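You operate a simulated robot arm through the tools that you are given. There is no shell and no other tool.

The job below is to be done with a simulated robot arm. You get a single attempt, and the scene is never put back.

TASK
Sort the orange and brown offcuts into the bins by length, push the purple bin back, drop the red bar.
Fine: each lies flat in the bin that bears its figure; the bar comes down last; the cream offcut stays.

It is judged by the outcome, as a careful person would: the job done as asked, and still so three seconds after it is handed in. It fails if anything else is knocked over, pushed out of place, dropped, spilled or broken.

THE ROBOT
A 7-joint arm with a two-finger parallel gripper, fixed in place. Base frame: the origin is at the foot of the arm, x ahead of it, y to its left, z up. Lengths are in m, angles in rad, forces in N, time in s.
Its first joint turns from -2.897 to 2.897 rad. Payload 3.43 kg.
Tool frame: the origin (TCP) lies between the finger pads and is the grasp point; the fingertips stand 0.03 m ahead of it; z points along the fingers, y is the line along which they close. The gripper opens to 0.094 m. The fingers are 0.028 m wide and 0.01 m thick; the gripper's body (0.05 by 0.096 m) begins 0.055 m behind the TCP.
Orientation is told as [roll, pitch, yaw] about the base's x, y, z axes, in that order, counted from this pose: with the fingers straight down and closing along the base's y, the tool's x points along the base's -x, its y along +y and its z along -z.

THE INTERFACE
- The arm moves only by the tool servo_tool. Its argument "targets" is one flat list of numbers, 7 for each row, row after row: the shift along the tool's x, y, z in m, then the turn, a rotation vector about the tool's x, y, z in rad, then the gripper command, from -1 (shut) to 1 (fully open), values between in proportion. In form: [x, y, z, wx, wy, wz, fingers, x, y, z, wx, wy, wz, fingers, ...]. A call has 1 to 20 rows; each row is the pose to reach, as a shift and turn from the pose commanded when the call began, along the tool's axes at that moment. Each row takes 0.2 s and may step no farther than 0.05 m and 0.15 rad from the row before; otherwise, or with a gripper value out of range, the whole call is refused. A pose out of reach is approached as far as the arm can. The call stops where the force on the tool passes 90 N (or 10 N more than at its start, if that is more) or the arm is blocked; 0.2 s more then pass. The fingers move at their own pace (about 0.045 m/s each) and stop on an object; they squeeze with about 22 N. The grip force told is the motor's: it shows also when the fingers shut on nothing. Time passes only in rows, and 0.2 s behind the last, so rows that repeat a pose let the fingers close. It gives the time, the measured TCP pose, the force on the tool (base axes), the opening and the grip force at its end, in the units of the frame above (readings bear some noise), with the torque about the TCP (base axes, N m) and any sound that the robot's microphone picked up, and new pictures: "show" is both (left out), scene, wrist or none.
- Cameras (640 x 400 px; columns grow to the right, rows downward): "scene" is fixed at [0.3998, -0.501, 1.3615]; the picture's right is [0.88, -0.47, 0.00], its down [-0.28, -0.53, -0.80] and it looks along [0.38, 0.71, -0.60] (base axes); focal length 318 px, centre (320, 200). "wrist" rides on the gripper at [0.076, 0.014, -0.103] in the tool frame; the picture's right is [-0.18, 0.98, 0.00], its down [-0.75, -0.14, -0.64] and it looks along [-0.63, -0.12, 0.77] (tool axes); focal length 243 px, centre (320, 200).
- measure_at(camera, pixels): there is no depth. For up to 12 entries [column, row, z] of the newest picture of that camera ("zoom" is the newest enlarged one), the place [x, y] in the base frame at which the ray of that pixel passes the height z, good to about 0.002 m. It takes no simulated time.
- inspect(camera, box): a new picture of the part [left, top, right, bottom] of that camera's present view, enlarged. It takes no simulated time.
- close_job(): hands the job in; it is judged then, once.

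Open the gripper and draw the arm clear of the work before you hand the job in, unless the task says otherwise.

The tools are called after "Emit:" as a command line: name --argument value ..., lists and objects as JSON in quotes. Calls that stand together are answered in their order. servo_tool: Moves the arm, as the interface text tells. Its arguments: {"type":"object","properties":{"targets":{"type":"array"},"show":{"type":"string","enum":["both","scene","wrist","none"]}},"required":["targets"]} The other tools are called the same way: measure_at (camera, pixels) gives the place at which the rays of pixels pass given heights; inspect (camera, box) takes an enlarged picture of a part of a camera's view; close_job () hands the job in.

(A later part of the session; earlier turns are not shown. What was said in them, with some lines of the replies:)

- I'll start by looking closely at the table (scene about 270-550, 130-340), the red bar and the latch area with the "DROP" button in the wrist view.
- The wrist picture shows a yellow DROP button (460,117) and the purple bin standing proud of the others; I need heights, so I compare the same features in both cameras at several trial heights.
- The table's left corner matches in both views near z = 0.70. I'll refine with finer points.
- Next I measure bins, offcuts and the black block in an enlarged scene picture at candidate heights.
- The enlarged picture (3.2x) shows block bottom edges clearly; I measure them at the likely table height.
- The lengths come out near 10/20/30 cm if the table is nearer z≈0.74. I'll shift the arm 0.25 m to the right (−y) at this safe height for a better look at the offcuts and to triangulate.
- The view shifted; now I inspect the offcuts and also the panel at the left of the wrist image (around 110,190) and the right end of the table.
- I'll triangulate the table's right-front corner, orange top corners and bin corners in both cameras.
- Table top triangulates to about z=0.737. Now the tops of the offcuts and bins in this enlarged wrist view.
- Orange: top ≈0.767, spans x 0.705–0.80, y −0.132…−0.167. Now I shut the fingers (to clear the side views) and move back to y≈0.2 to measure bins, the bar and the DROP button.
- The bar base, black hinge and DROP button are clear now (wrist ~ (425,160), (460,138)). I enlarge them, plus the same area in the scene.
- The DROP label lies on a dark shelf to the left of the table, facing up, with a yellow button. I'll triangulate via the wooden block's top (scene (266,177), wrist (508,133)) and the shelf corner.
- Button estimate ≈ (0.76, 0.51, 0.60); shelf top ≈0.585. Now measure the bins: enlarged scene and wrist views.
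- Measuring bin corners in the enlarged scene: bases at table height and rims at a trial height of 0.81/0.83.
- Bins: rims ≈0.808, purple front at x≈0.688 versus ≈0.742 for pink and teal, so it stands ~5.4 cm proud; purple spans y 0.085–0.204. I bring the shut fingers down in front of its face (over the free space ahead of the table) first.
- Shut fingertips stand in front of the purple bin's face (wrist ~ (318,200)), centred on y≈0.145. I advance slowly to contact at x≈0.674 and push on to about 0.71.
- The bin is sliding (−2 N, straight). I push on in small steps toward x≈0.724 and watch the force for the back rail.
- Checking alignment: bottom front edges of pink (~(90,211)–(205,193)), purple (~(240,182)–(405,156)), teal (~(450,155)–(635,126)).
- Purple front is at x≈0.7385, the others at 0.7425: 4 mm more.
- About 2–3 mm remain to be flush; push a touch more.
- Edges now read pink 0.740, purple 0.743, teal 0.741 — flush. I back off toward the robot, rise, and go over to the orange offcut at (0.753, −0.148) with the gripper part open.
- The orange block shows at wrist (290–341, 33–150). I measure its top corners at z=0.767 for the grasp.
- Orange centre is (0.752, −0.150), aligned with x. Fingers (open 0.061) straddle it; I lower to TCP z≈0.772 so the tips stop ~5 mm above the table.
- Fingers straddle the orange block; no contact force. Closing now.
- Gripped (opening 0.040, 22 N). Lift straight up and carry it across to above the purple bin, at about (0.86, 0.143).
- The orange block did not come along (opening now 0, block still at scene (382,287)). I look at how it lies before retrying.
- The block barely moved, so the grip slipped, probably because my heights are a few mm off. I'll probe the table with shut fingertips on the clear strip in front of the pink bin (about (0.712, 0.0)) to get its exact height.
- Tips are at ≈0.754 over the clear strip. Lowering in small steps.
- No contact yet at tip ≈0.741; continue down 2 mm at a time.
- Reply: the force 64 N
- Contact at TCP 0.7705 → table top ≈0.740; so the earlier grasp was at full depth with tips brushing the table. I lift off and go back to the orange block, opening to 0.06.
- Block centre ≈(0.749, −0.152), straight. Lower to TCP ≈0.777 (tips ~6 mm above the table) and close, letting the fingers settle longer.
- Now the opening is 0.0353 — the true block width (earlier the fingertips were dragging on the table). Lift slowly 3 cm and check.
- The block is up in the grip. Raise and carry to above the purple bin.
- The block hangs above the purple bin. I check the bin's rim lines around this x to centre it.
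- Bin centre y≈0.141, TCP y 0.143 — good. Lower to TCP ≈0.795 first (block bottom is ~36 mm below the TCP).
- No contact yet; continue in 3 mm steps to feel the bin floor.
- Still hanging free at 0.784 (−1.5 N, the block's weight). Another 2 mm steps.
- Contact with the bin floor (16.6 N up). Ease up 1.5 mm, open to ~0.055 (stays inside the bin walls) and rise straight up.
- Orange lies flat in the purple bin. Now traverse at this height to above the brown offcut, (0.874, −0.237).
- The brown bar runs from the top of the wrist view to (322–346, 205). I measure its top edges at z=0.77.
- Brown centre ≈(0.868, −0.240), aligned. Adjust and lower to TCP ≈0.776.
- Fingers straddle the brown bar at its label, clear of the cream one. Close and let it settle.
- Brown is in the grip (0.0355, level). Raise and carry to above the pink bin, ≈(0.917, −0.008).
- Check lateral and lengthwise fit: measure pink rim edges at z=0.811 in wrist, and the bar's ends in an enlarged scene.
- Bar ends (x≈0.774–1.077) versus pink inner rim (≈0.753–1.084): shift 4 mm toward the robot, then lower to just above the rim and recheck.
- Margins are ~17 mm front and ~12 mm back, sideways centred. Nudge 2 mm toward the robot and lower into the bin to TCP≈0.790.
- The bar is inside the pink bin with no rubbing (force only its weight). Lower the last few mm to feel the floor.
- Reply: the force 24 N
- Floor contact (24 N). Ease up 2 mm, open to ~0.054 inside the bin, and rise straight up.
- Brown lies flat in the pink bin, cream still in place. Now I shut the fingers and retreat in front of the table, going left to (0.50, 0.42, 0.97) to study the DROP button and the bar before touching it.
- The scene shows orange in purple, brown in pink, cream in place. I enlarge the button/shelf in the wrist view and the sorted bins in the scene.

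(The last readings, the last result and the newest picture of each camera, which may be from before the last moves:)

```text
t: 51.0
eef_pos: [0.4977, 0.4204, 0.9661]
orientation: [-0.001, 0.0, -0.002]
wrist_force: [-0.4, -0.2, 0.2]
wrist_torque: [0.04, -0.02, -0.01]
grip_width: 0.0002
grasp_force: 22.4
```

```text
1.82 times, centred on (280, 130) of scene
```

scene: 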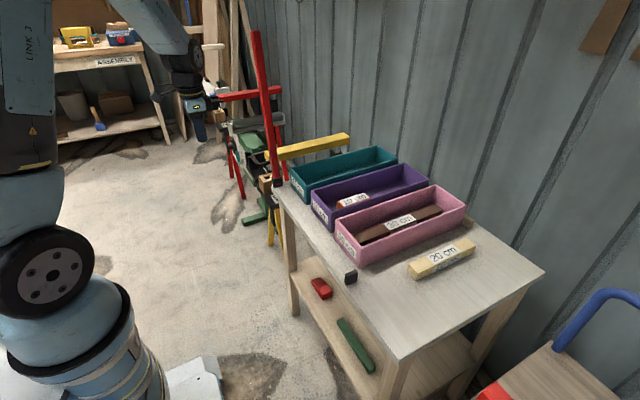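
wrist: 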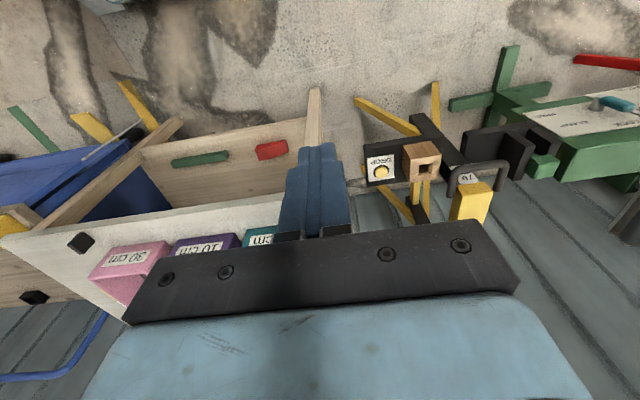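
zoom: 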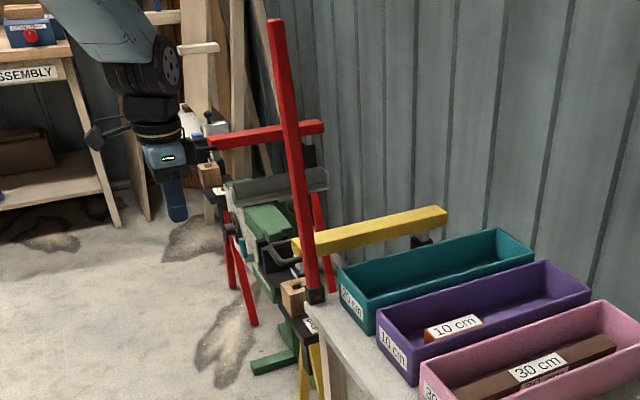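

All sorted pieces lie flat. Before touching the bar I want to be sure what DROP belongs to, so I move further left (y≈0.6) for a view of the hinge, shelf and the yellow beam.

Emit:
servo_tool --targets '[-0.01, 0.04, 0.01, 0, 0, 0, -1, -0.02, 0.08, 0.02, 0, 0, 0, -1, -0.03, 0.12, 0.03, 0, 0, 0, -1, -0.04, 0.16, 0.04, 0, 0, 0, -1, -0.04, 0.2, 0.05, 0, 0, 0, -1]' --show "both"

Emit:
inspect --camera "wrist" --box '[60, 60, 380, 260]'

Emit:
inspect --camera "wrist" --box '[340, 40, 640, 230]'

```text
t: 52.2
eef_pos: [0.5388, 0.6184, 0.9184]
orientation: [0.0, -0.002, -0.001]
wrist_force: [-0.6, -0.5, 1.3]
wrist_torque: [0.04, 0.02, -0.02]
grip_width: 0.0004
grasp_force: 21.9
```

scene: 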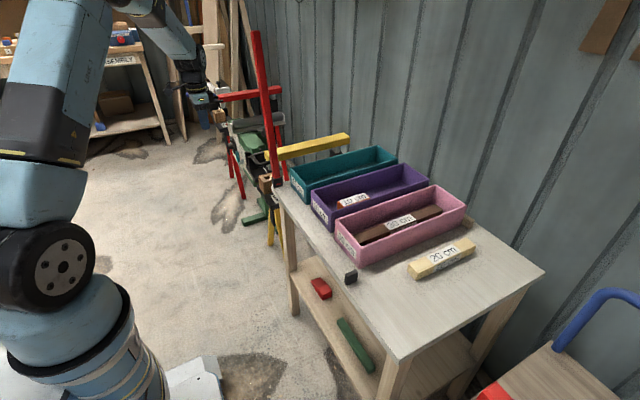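
wrist: 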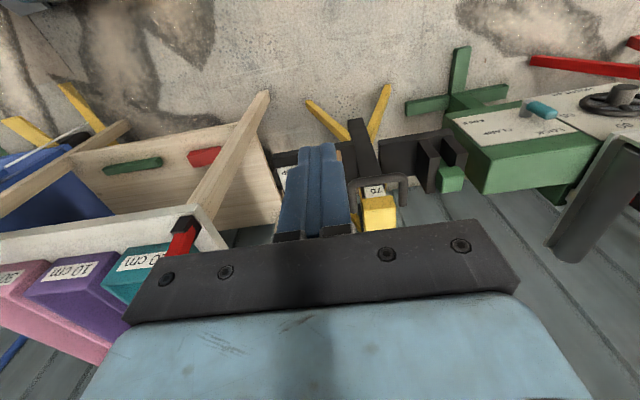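

```text
2.00 times, centred on (220, 160) of wrist
```

zoom: 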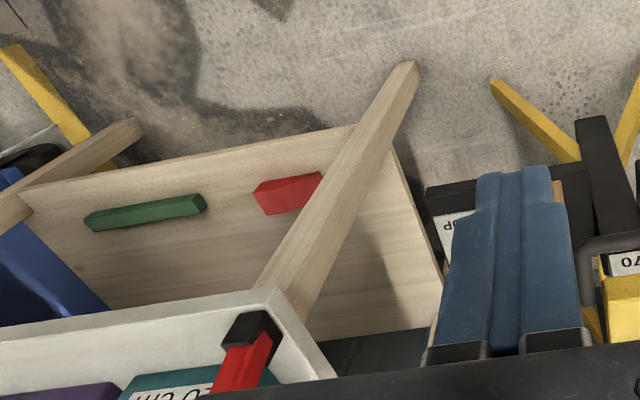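

```text
2.11 times, centred on (490, 135) of wrist
```

zoom: 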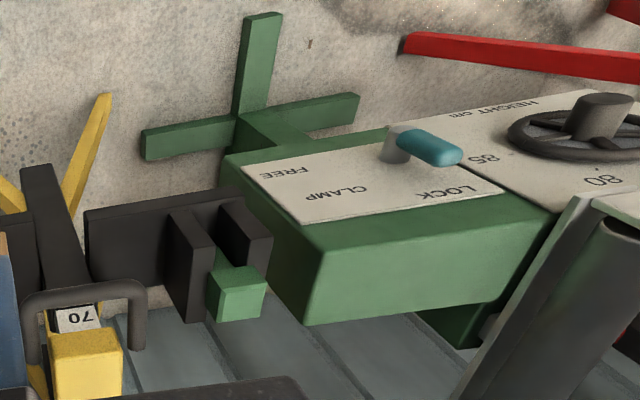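

There are several other stations around (a green clamp stand, a yellow beam), so I look very closely at the bar's hinge and the DROP shelf from the scene camera.

Emit:
inspect --camera "scene" --box '[250, 160, 300, 192]'

Emit:
inspect --camera "scene" --box '[240, 180, 304, 220]'

Emit:
inspect --camera "scene" --box '[230, 130, 360, 212]'

Emit:
inspect --camera "scene" --box '[335, 260, 365, 295]'

Emit:
inspect --camera "scene" --box '[235, 20, 285, 60]'

```text
12.50 times, centred on (275, 176) of scene
```

zoom: 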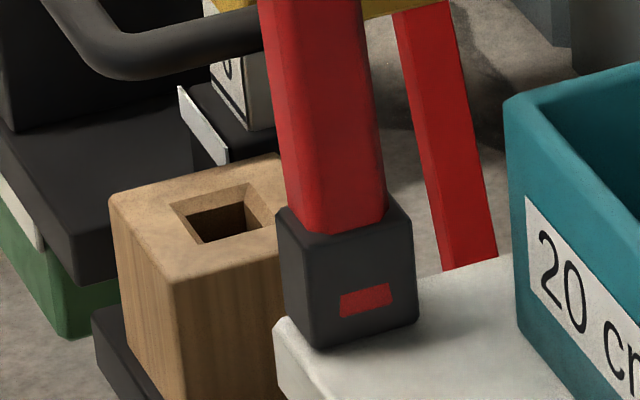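

```text
10.00 times, centred on (272, 200) of scene
```

zoom: 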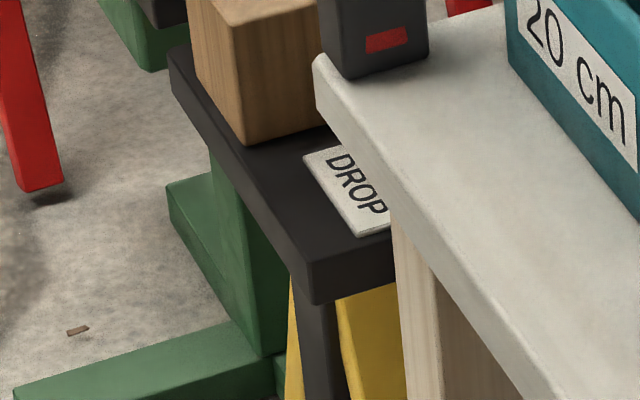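

```text
4.88 times, centred on (295, 171) of scene
```

zoom: 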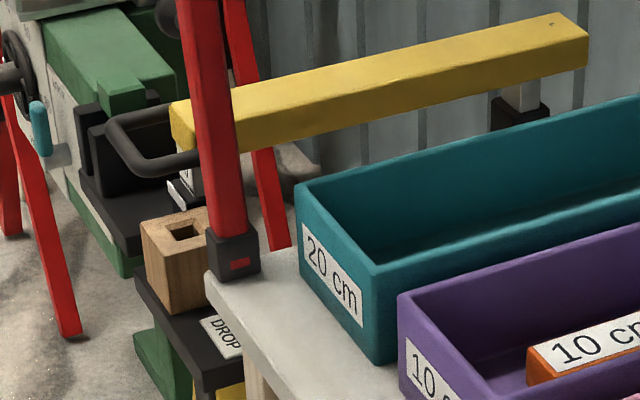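

```text
11.43 times, centred on (350, 278) of scene
```

zoom: 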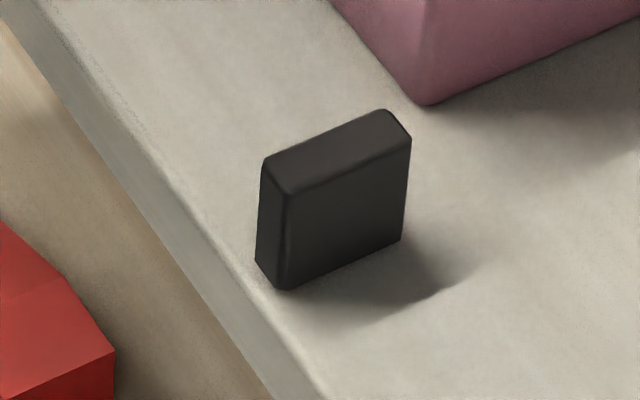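

```text
10.00 times, centred on (260, 40) of scene
```

zoom: 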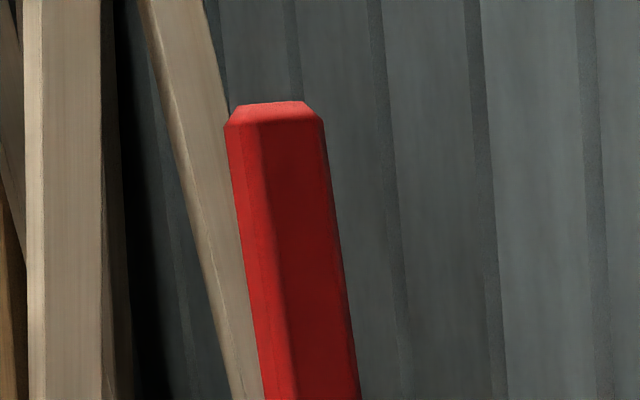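

The hinge block carries a red mark but no control of its own; the only control beside it is the DROP button on the shelf. I'll yaw the tool ~45° to look across toward the hinge and shelf from the left for a clearer understanding.

Emit:
servo_tool --targets '[0, 0.01, -0.01, 0, 0, 0.13, -1, 0, 0.02, -0.02, 0, 0, 0.26, -1, 0, 0.03, -0.03, 0, 0, 0.39, -1, 0, 0.04, -0.04, 0, 0, 0.52, -1, 0, 0.05, -0.05, 0, 0, 0.65, -1, 0, 0.06, -0.05, 0, 0, 0.785, -1]' --show "both"

Emit:
inspect --camera "wrist" --box '[200, 20, 520, 240]'

```text
t: 53.6
eef_pos: [0.5382, 0.6805, 0.9658]
orientation: [0.001, 0.0, -0.788]
wrist_force: [1.0, 1.2, 0.1]
wrist_torque: [0.01, -0.01, 0.0]
grip_width: 0.0
grasp_force: 22.6
```

scene: 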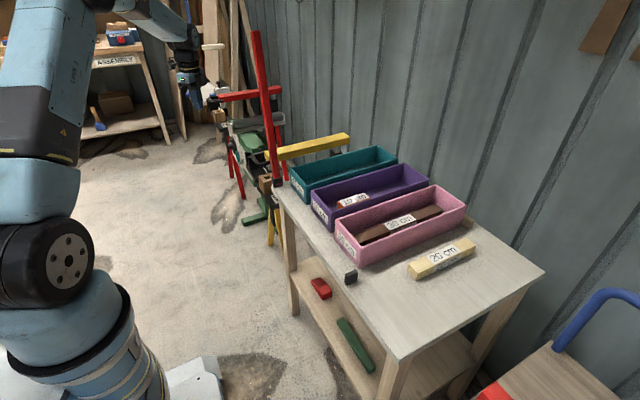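
wrist: 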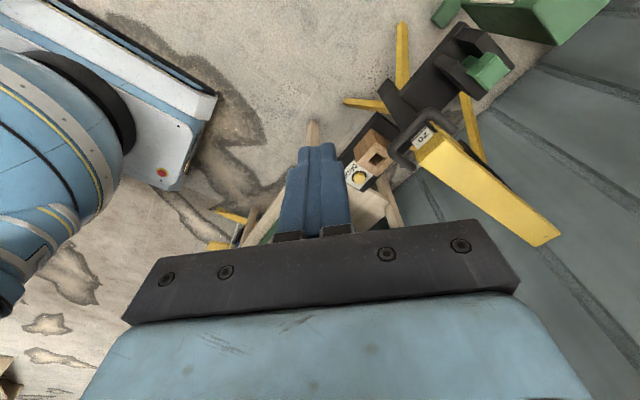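

```text
1.82 times, centred on (360, 130) of wrist
```

zoom: 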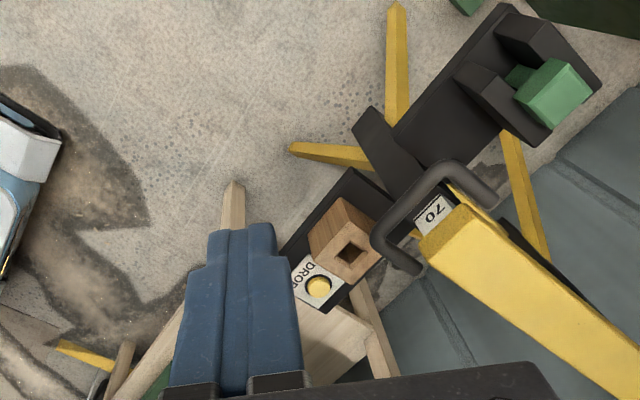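

Open the fingers so that the centre of this view (shelf at (360,170)) is unobstructed.

Emit:
servo_tool --targets '[0, 0.005, 0, 0, 0, 0, 1, 0, 0.01, 0, 0, 0, 0, 1, 0, 0.015, 0, 0, 0, 0, 1, 0, 0.02, 0, 0, 0, 0, 1, 0, 0.02, 0, 0, 0, 0, 1, 0, 0.02, 0, 0, 0, 0, 1]' --show "both"

Emit:
inspect --camera "wrist" --box '[240, 60, 440, 240]'

Emit:
inspect --camera "wrist" --box '[310, 120, 410, 200]'

Emit:
inspect --camera "wrist" --box '[380, 0, 640, 200]'

```text
t: 55.0
eef_pos: [0.554, 0.6949, 0.9679]
orientation: [0.001, 0.001, -0.788]
wrist_force: [-0.1, 0.4, 0.3]
wrist_torque: [0.0, 0.0, 0.02]
grip_width: 0.0941
grasp_force: 0.1
```

scene: 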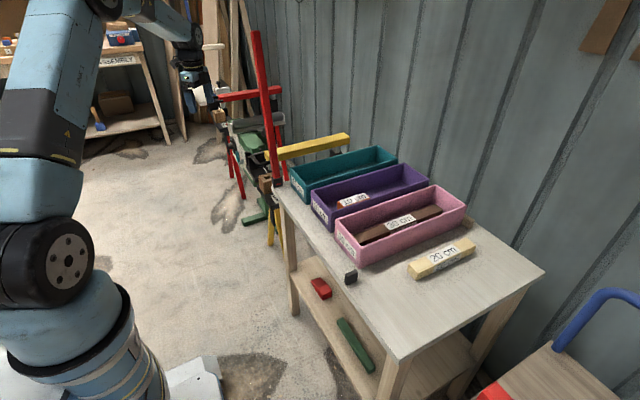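
wrist: 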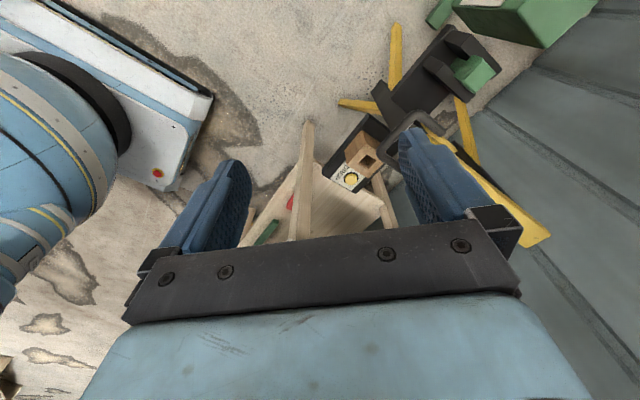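

```text
2.22 times, centred on (340, 150) of wrist
```

zoom: 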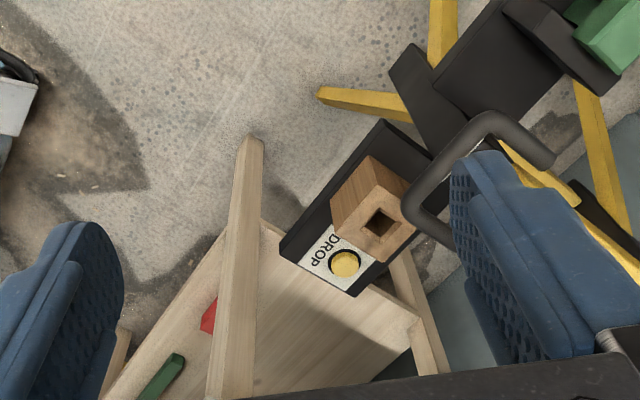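

```text
5.00 times, centred on (360, 160) of wrist
```

zoom: 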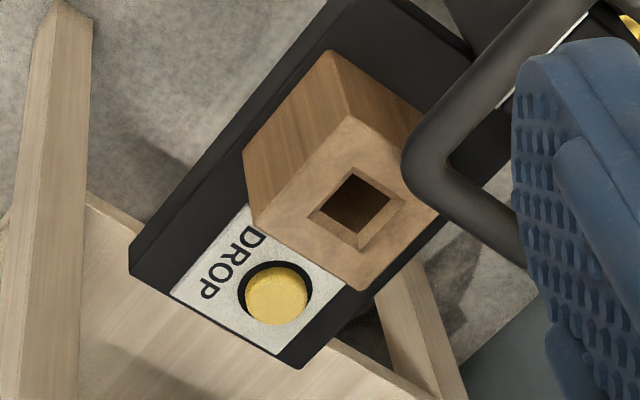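

```text
2.00 times, centred on (510, 100) of wrist
```

zoom: 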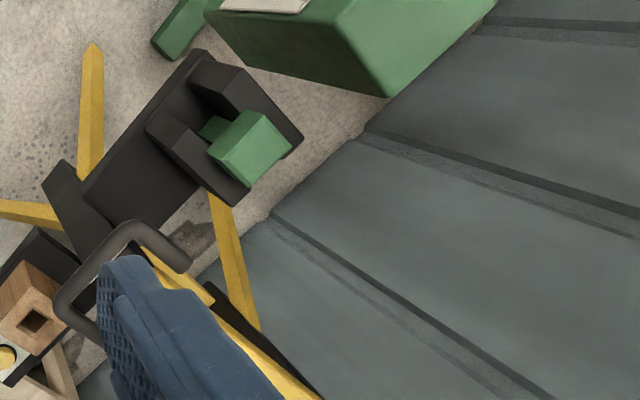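

The DROP button sits on a separate yellow-legged stand that carries its own yellow lever beam and jaws, so it may not belong to the bar at all. A gentle nudge on the bar itself is the harmless test; I measure the bar's hinge and top exactly.

Emit:
measure_at --camera "scene" --pixels '[[274.8, 188, 0.74], [272.2, 185.4, 0.74], [282.8, 185.6, 0.74], [251, 33, 1.2], [251, 33, 1.22], [259, 32.5, 1.2], [262, 33, 1.22], [251, 33, 1.25], [262, 33, 1.25]]'

Emit:
inspect --camera "scene" --box '[245, 90, 295, 195]'

```text
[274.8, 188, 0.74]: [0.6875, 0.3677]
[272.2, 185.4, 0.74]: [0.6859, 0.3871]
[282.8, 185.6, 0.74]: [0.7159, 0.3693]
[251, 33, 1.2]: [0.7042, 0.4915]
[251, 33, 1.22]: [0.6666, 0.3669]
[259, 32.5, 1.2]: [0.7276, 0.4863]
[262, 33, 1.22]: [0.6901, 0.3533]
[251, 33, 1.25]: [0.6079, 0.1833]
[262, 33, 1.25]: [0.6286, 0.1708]
```

```text
3.81 times, centred on (270, 142) of scene
```

zoom: 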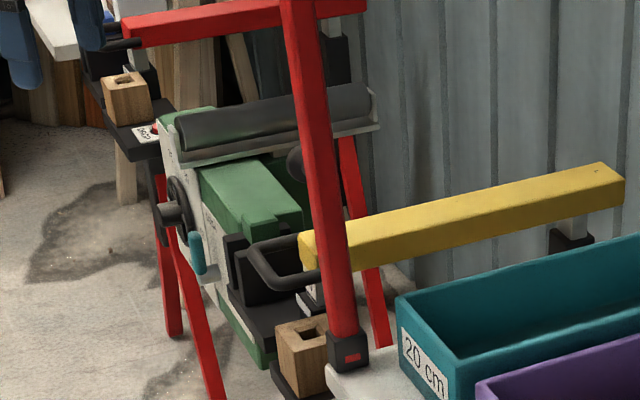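

Now it is clear: there is a second, red-legged stand further back (zoom (140,130)) with its own DROP plate and red button, so the DROP plates belong to those trestle beams, not to the table. The table's red bar is a plain hinged bar leaning slightly back (+y) past upright over its hinge at ≈(0.70, 0.378), with the black rest block opposite: it needs a push toward −y. I unwind the yaw, shut the fingers and go to (0.50, 0.52, 1.05), left of the bar.

Emit:
servo_tool --targets '[-0.014, -0.027, -0.013, 0, 0, -0.13, -1, -0.029, -0.054, -0.027, 0, 0, -0.26, -1, -0.043, -0.081, -0.04, 0, 0, -0.39, -1, -0.057, -0.108, -0.053, 0, 0, -0.52, -1, -0.072, -0.135, -0.067, 0, 0, -0.65, -1, -0.086, -0.1617, -0.08, 0, 0, -0.788, -1, -0.086, -0.1617, -0.08, 0, 0, -0.788, -1]' --show "both"

Emit:
inspect --camera "scene" --box '[190, 60, 300, 180]'

```text
t: 56.6
eef_pos: [0.4982, 0.5187, 1.0451]
orientation: [0.001, -0.001, 0.002]
wrist_force: [-0.5, 0.0, -0.2]
wrist_torque: [-0.04, 0.04, 0.01]
grip_width: 0.0001
grasp_force: 22.0
```

scene: 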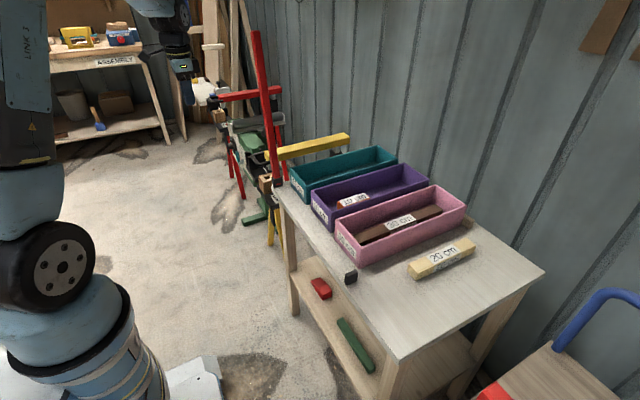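
wrist: 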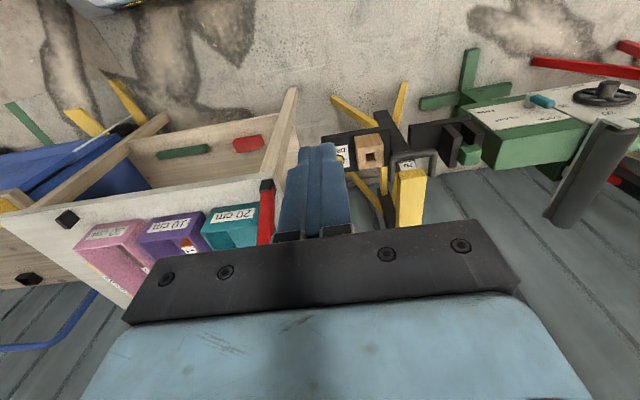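

```text
3.33 times, centred on (245, 120) of scene
```

zoom: 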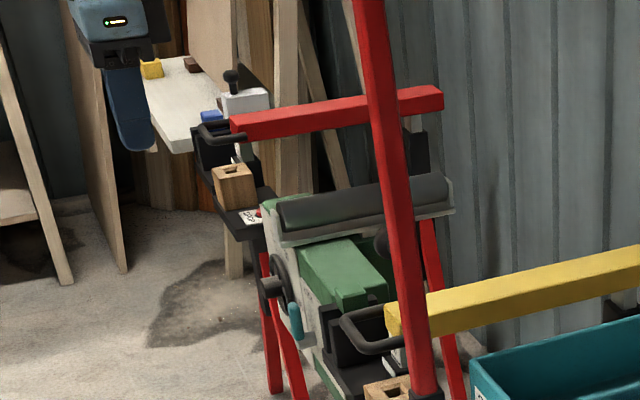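

I check where the red-legged stand is (its button at about scene (226,124), beam end (220,97)) to see whether it could be meant at all.

Emit:
measure_at --camera "scene" --pixels '[[226.4, 124, 0.6], [226.4, 124, 0.7], [219.5, 97.5, 0.75], [219.5, 97.5, 0.85], [264, 180, 0.65], [289, 158, 0.75]]'

```text
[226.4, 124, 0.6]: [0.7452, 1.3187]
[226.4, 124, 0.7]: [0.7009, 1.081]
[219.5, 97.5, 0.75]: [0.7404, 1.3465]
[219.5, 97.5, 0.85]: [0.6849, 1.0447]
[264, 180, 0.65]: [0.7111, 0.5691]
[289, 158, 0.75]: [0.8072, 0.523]
```

The red-legged stand is ~1.4 m away, out of reach, so the hinged bar on this table is the one meant. I pitch the tool 60° forward (fingers pointing ahead) while staying left of and in front of the bar.

Emit:
servo_tool --targets '[0, 0, -0.007, 0, -0.131, 0, -1, 0, 0, -0.015, 0, -0.262, 0, -1, 0, 0, -0.022, 0, -0.393, 0, -1, 0, 0, -0.03, 0, -0.524, 0, -1, 0, 0, -0.037, 0, -0.655, 0, -1, 0, 0, -0.045, 0, -0.786, 0, -1, 0, 0, -0.052, 0, -0.917, 0, -1, 0, 0, -0.06, 0, -1.047, 0, -1, 0, 0, -0.06, 0, -1.047, 0, -1]' --show "both"

```text
t: 58.6
eef_pos: [0.4992, 0.5209, 1.1063]
orientation: [0.001, -1.047, 0.003]
wrist_force: [0.8, 0.6, 0.1]
wrist_torque: [-0.02, 0.03, -0.02]
grip_width: 0.0001
grasp_force: 22.2
```

scene: 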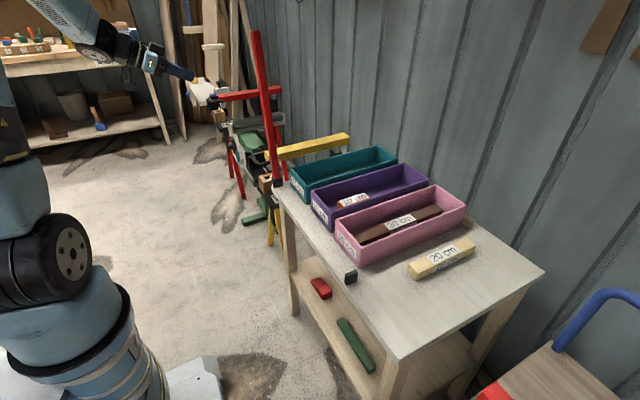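
wrist: 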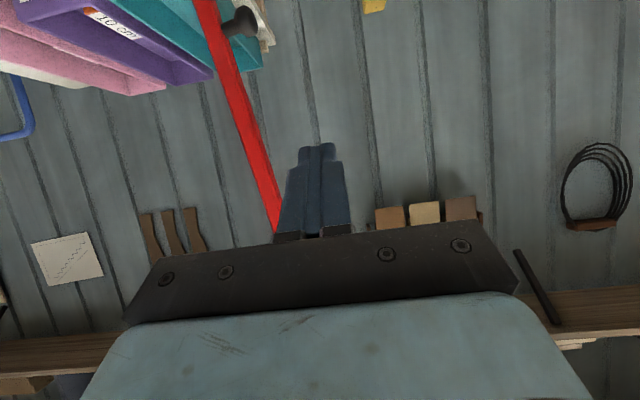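

In this upside-down forward view the bar runs from (205,0) up to (280,230), leaning to +y, with a dark knob at (240,20) on its +y side. I enlarge it to locate it at my finger height.

Emit:
inspect --camera "wrist" --box '[170, 0, 370, 240]'

```text
1.67 times, centred on (270, 120) of wrist
```

zoom: 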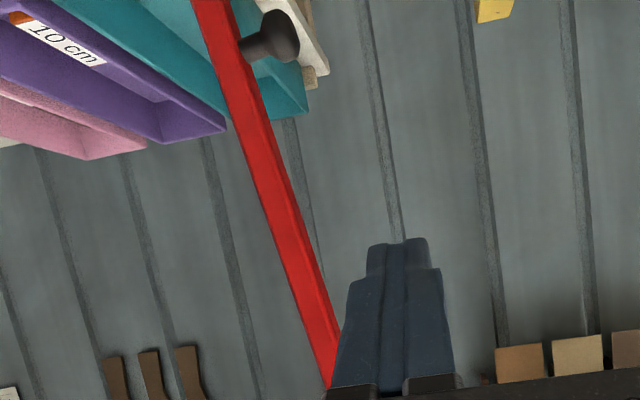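

The knob belongs to the bar (on its +y side, z≈0.94), confirming it's swung by hand. At z≈1.1 the bar's +y face is at y≈0.433. I advance the shut fingers to x≈0.70 at y≈0.52, i.e. beside the bar on its far-left side.

Emit:
servo_tool --targets '[-0.02, 0, 0.0346, 0, 0, 0, -1, -0.04, 0, 0.0693, 0, 0, 0, -1, -0.06, 0, 0.1039, 0, 0, 0, -1, -0.08, 0, 0.1386, 0, 0, 0, -1, -0.1, 0, 0.1732, 0, 0, 0, -1, -0.1, 0, 0.1732, 0, 0, 0, -1]' --show "both"

Emit:
inspect --camera "scene" --box '[190, 20, 310, 110]'

```text
t: 60.0
eef_pos: [0.7008, 0.5197, 1.1068]
orientation: [0.0, -1.048, 0.002]
wrist_force: [0.4, -1.0, 0.7]
wrist_torque: [0.02, -0.01, 0.0]
grip_width: 0.0
grasp_force: 22.1
```

scene: 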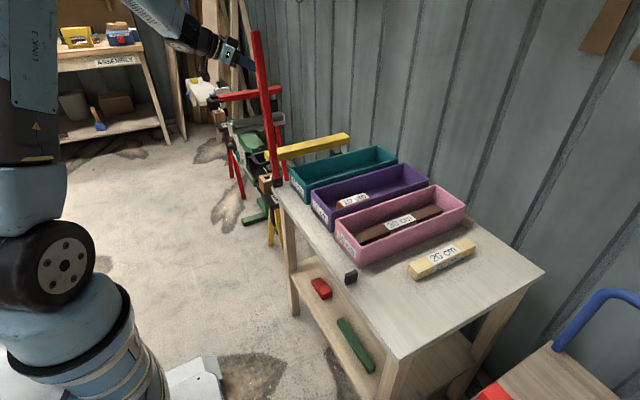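
wrist: 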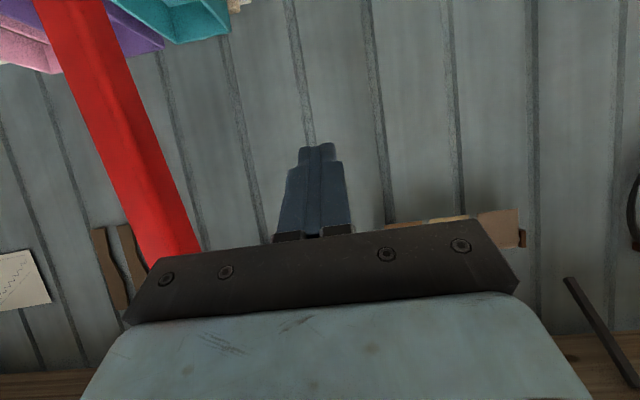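

```text
4.44 times, centred on (250, 65) of scene
```

zoom: 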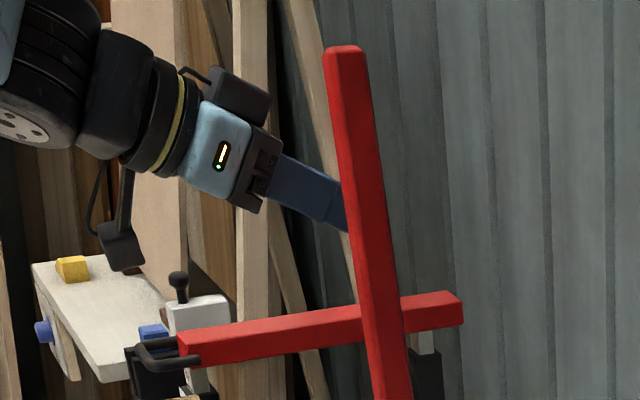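

The fingertips sit just beyond the bar on its +y side. Sweep toward −y slowly: down to y≈0.455, then creep into contact around 0.443.

Emit:
servo_tool --targets '[0, -0.03, 0, 0, 0, 0, -1, 0, -0.06, 0, 0, 0, 0, -1, 0, -0.068, 0, 0, 0, 0, -1, 0, -0.074, 0, 0, 0, 0, -1, 0, -0.08, 0, 0, 0, 0, -1, 0, -0.084, 0, 0, 0, 0, -1]' --show "both"

```text
t: 61.4
eef_pos: [0.7007, 0.4361, 1.1056]
orientation: [0.0, -1.047, 0.001]
wrist_force: [0.2, 0.0, 0.1]
wrist_torque: [-0.03, 0.0, 0.01]
grip_width: 0.0
grasp_force: 22.6
```

scene: 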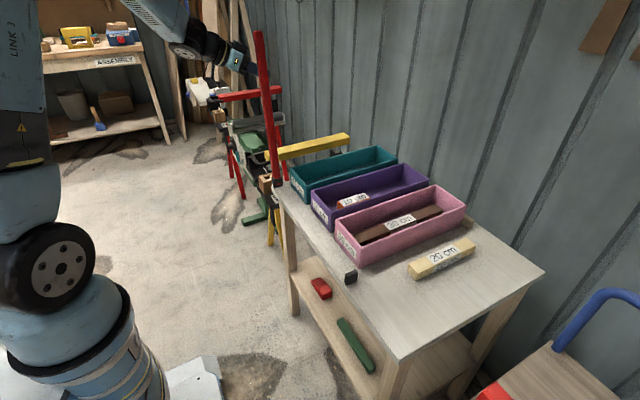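
wrist: 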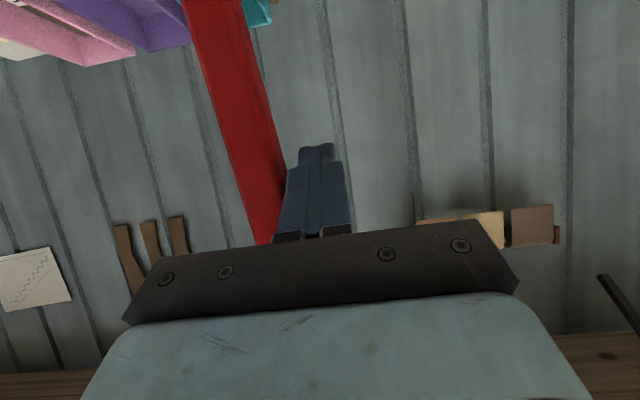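

The bar seems to follow with almost no resistance (scene top now ~(259,33)). Continue in small steps toward and past upright.

Emit:
servo_tool --targets '[0, -0.006, 0, 0, 0, 0, -1, 0, -0.012, 0, 0, 0, 0, -1, 0, -0.018, 0, 0, 0, 0, -1, 0, -0.024, 0, 0, 0, 0, -1]' --show "both"

Emit:
inspect --camera "scene" --box '[210, 20, 330, 110]'

```text
t: 62.4
eef_pos: [0.7006, 0.4122, 1.1067]
orientation: [0.001, -1.047, 0.002]
wrist_force: [-0.5, 0.2, 0.1]
wrist_torque: [0.03, -0.01, 0.0]
grip_width: 0.0004
grasp_force: 22.4
```

scene: 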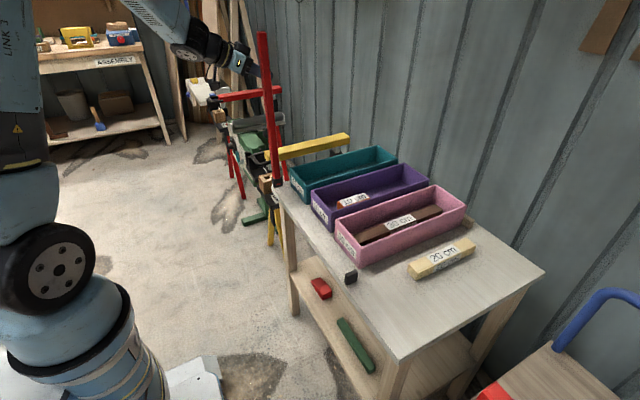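
wrist: 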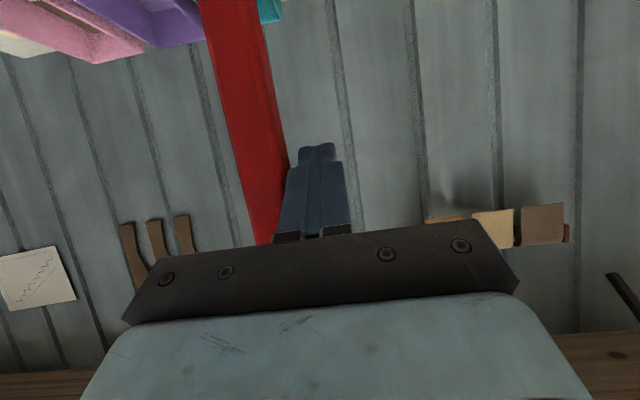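

```text
4.44 times, centred on (270, 65) of scene
```

zoom: 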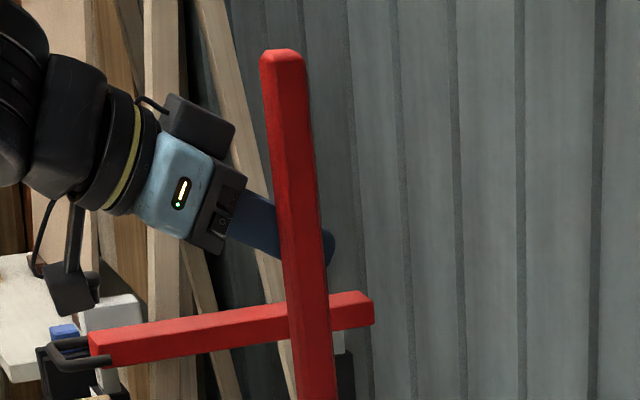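

The bar is nearly upright and follows freely. Push 3 cm further so it tips over to −y, then hold still.

Emit:
servo_tool --targets '[0, -0.006, 0, 0, 0, 0, -1, 0, -0.012, 0, 0, 0, 0, -1, 0, -0.018, 0, 0, 0, 0, -1, 0, -0.024, 0, 0, 0, 0, -1, 0, -0.03, 0, 0, 0, 0, -1]' --show "both"

```text
t: 63.6
eef_pos: [0.7007, 0.3831, 1.1066]
orientation: [-0.001, -1.044, 0.003]
wrist_force: [-0.4, -0.3, 0.9]
wrist_torque: [0.02, -0.01, -0.03]
grip_width: 0.0
grasp_force: 21.7
```

scene: 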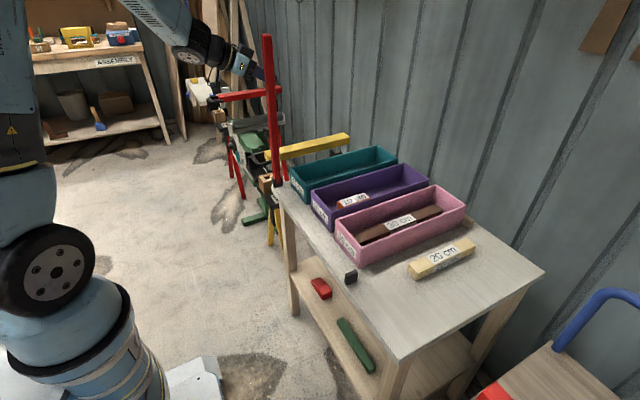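
wrist: 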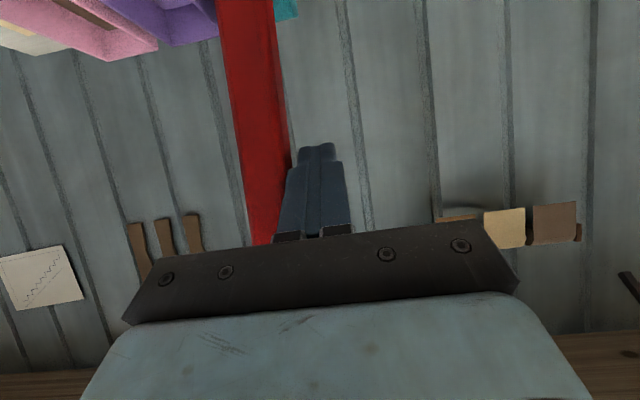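

The bar is about upright/just past and still resting on the fingers. Keep pushing in small steps.

Emit:
servo_tool --targets '[0, -0.008, 0, 0, 0, 0, -1, 0, -0.016, 0, 0, 0, 0, -1, 0, -0.024, 0, 0, 0, 0, -1, 0, -0.032, 0, 0, 0, 0, -1, 0, -0.04, 0, 0, 0, 0, -1, 0, -0.04, 0, 0, 0, 0, -1]' --show "both"

```text
t: 65.0
eef_pos: [0.7004, 0.3423, 1.1055]
orientation: [0.001, -1.048, 0.001]
wrist_force: [-0.6, 0.0, 1.2]
wrist_torque: [0.03, 0.01, 0.02]
grip_width: 0.0001
grasp_force: 21.7
```

scene: 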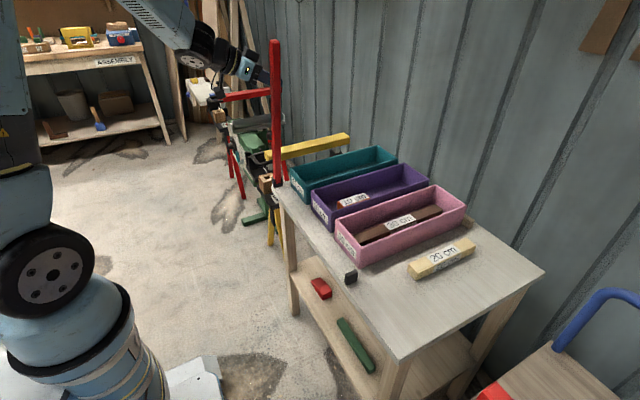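
wrist: 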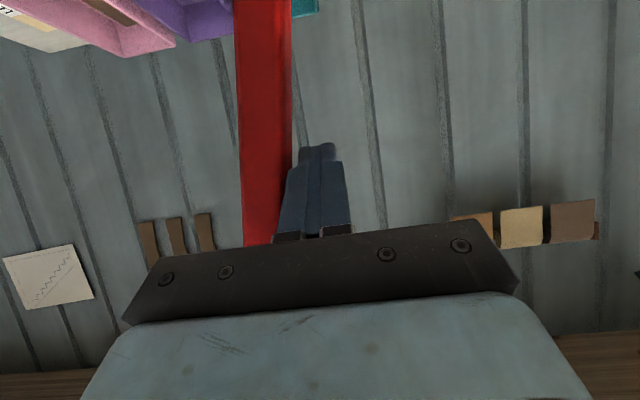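

Bar ~10° past upright and still held by hinge friction, following the fingers. Continue another 6 cm.

Emit:
servo_tool --targets '[0, -0.01, 0, 0, 0, 0, -1, 0, -0.02, 0, 0, 0, 0, -1, 0, -0.03, 0, 0, 0, 0, -1, 0, -0.04, 0, 0, 0, 0, -1, 0, -0.05, 0, 0, 0, 0, -1, 0, -0.06, 0, 0, 0, 0, -1, 0, -0.06, 0, 0, 0, 0, -1]' --show "both"

```text
t: 66.6
eef_pos: [0.7, 0.2816, 1.1073]
orientation: [-0.001, -1.047, 0.002]
wrist_force: [-0.6, -0.7, -0.5]
wrist_torque: [0.0, -0.03, 0.04]
grip_width: 0.0
grasp_force: 21.9
```

scene: 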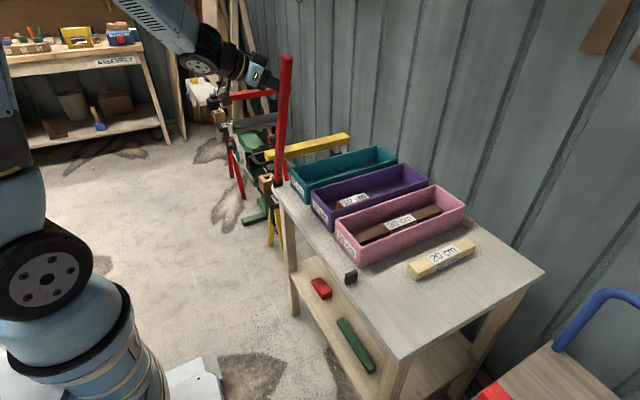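
wrist: 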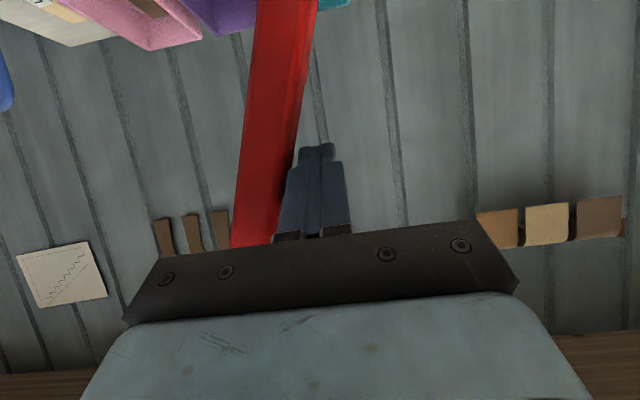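

Still following at ~19° past upright. I pause a moment to see whether it sinks by itself.

Emit:
servo_tool --targets '[0, 0, 0, 0, 0, 0, -1, 0, 0, 0, 0, 0, 0, -1, 0, 0, 0, 0, 0, 0, -1, 0, 0, 0, 0, 0, 0, -1]' --show "both"

```text
t: 67.6
eef_pos: [0.7009, 0.2825, 1.107]
orientation: [-0.001, -1.047, 0.001]
wrist_force: [-1.6, 0.0, 0.2]
wrist_torque: [0.02, 0.02, 0.06]
grip_width: 0.0
grasp_force: 21.7
```

scene: 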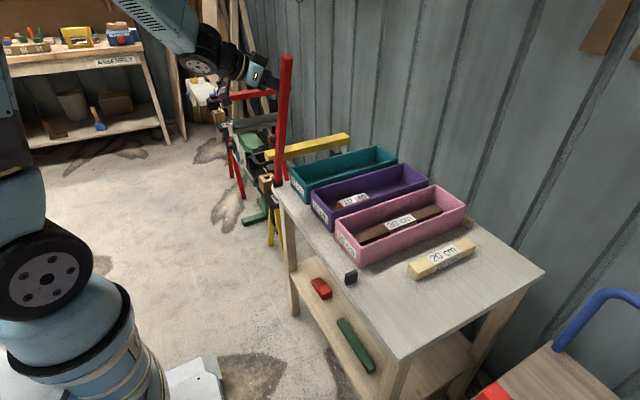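
wrist: 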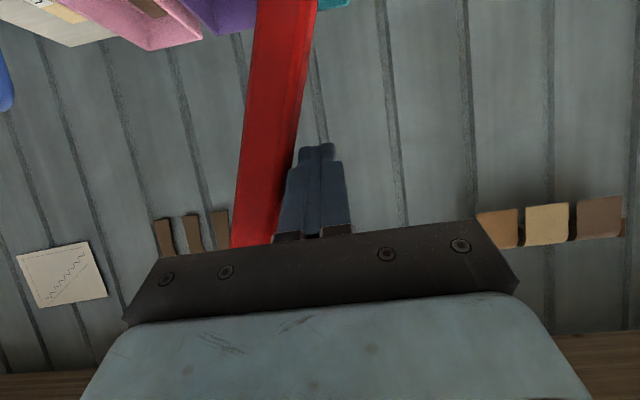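

The hinge holds by friction, so the bar must be walked down. I follow its arc (hinge ≈(0.378, 0.757) in y–z, contact ~0.37 m out), easing the fingers 1.5 cm back in x to stay clear of the bins; first to ~45°.

Emit:
servo_tool --targets '[0.0018, -0.017, -0.0012, 0, 0, 0, -1, 0.0037, -0.034, -0.0025, 0, 0, 0, -1, 0.0095, -0.048, -0.0008, 0, 0, 0, -1, 0.0154, -0.0625, 0.0008, 0, 0, 0, -1, 0.0225, -0.0765, 0.0032, 0, 0, 0, -1, 0.0295, -0.0905, 0.0055, 0, 0, 0, -1, 0.0375, -0.1037, 0.0084, 0, 0, 0, -1, 0.0456, -0.117, 0.0113, 0, 0, 0, -1, 0.0545, -0.1295, 0.0152, 0, 0, 0, -1, 0.0633, -0.142, 0.0192, 0, 0, 0, -1]' --show "both"

```text
t: 69.8
eef_pos: [0.6859, 0.142, 1.0423]
orientation: [0.0, -1.047, 0.003]
wrist_force: [-0.3, 0.0, 0.0]
wrist_torque: [-0.04, 0.01, 0.0]
grip_width: 0.0
grasp_force: 21.5
```

scene: 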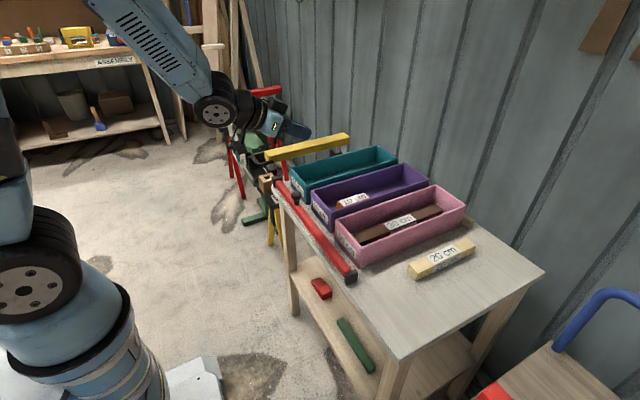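
wrist: 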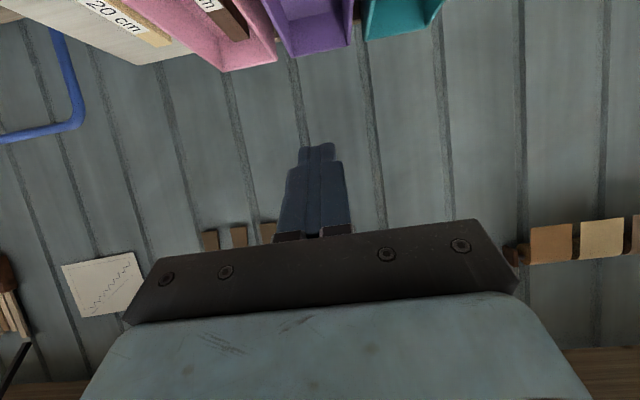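

The bar has dropped: it now lies from its hinge (283,185) along the front edge to the black rest (350,276). I look closely.

Emit:
inspect --camera "scene" --box '[265, 165, 385, 290]'

Emit:
inspect --camera "scene" --box '[270, 130, 490, 290]'

Emit:
inspect --camera "scene" --box '[325, 245, 375, 295]'

```text
3.20 times, centred on (325, 228) of scene
```

zoom: 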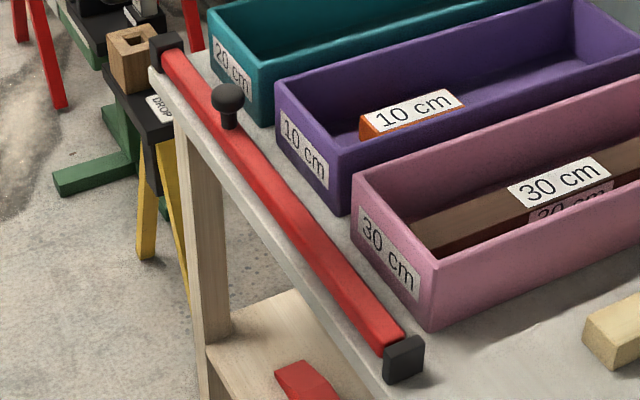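

```text
2.50 times, centred on (380, 210) of scene
```

zoom: 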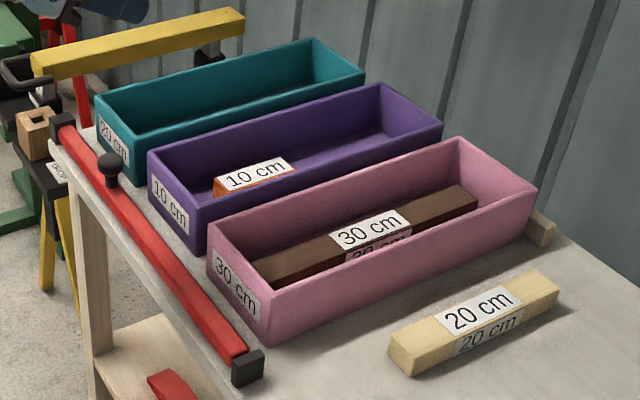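

```text
8.00 times, centred on (350, 270) of scene
```

zoom: 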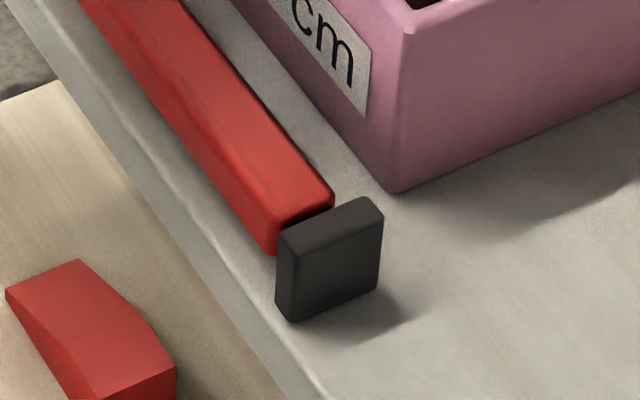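

The bar lies fully down beside its end stop, purple bin clear behind it, all offcuts flat in their bins and cream untouched. I draw the arm straight back toward the robot, up, and open the gripper.

Emit:
servo_tool --targets '[0.02, 0, -0.0346, 0, 0, 0, -1, 0.04, 0, -0.0693, 0, 0, 0, -1, 0.06, 0, -0.1039, 0, 0, 0, 0, 0.08, 0, -0.1386, 0, 0, 0, 1, 0.1, 0, -0.1732, 0, 0, 0, 1, 0.1, 0, -0.1732, 0, 0, 0, 1, 0.1, 0, -0.1732, 0, 0, 0, 1, 0.1, 0, -0.1732, 0, 0, 0, 1]' --show "both"

Emit:
inspect --camera "scene" --box '[265, 130, 505, 300]'

```text
t: 71.6
eef_pos: [0.5542, 0.1961, 1.0983]
orientation: [0.001, -1.046, 0.002]
wrist_force: [-0.5, -0.2, 0.6]
wrist_torque: [-0.01, 0.02, 0.0]
grip_width: 0.0939
grasp_force: 0.0
out of reach, approached as far as the arm can: row 2, 3, 4, 5, 6, 7, 8
```

scene: 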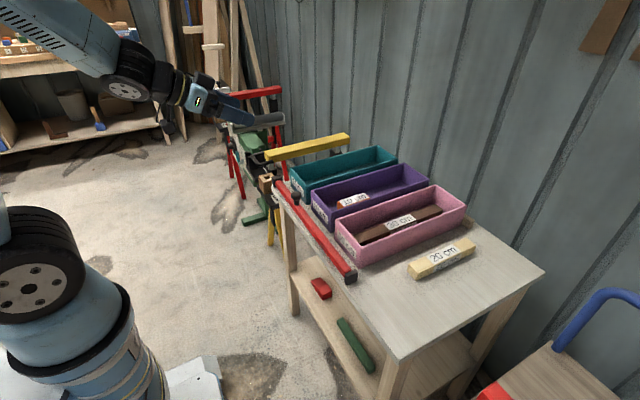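
wrist: 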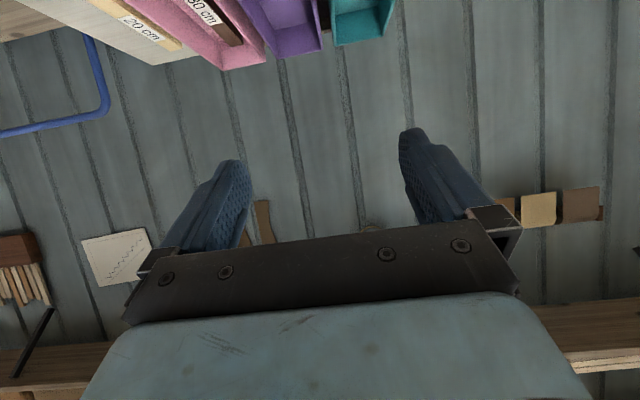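

```text
2.35 times, centred on (385, 215) of scene
```

zoom: 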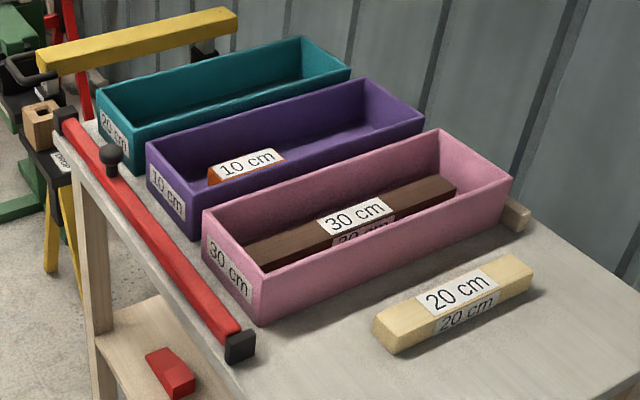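

Everything rests as it should and the open gripper is clear at (0.55, 0.20, 1.10). One short hold to confirm that all is still before handing in.

Emit:
servo_tool --targets '[0, 0, 0, 0, 0, 0, 1, 0, 0, 0, 0, 0, 0, 1, 0, 0, 0, 0, 0, 0, 1]' --show "scene"

Emit:
inspect --camera "scene" --box '[330, 220, 530, 345]'

```text
t: 72.4
eef_pos: [0.5542, 0.1976, 1.1004]
orientation: [0.0, -1.045, 0.002]
wrist_force: [-0.9, -0.5, 0.0]
wrist_torque: [0.01, -0.03, 0.02]
grip_width: 0.0943
grasp_force: 0.0
```

scene: 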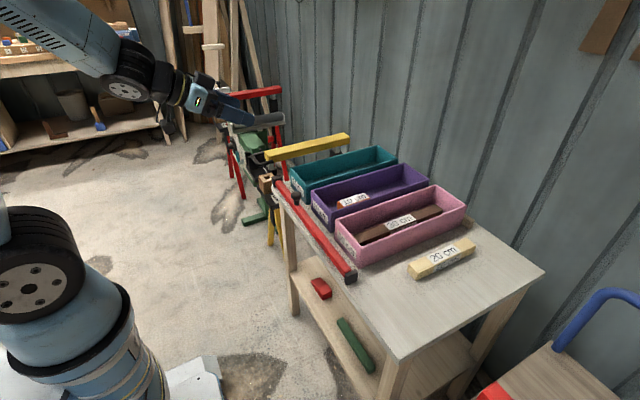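

```text
3.20 times, centred on (430, 282) of scene
```

zoom: 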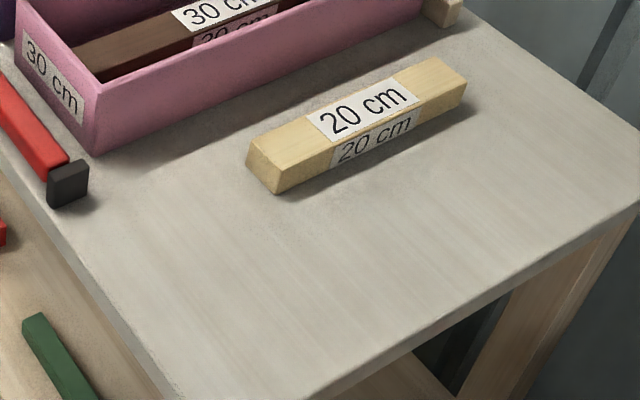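

Cream is at exactly its original place (zoom 247–466, 57–193), the bar is down, bins are in line, and the arm is still and clear. I hand the job in.

Emit:
close_job

```text
The job is handed in.
```

The job is done and handed in; just before that, the pictures showed everything at rest.

- **Offcuts:** the orange 10 cm piece lies flat in the purple bin and the brown 30 cm piece lies flat in the pink bin. The cream 20 cm piece is still where it started.
- **Purple bin:** it is pushed back about 5.5 cm, level with the pink and teal bins to within about 3 mm. I felt no contact with the rail behind it.
- **Red bar:** it came down last and lies along the front edge against the black stop, clear of all three bins.

- **DROP button left alone:** I took "the red bar" to be the hinged bar on this table. I did not press the DROP button beside it, because that button belongs to the separate yellow stand. I tipped the bar over by hand instead.
- **Orange retry:** my first grip on the orange piece slipped. It stayed flat on the table, and the second try worked.

The gripper is open and the arm is drawn back clear of the table.
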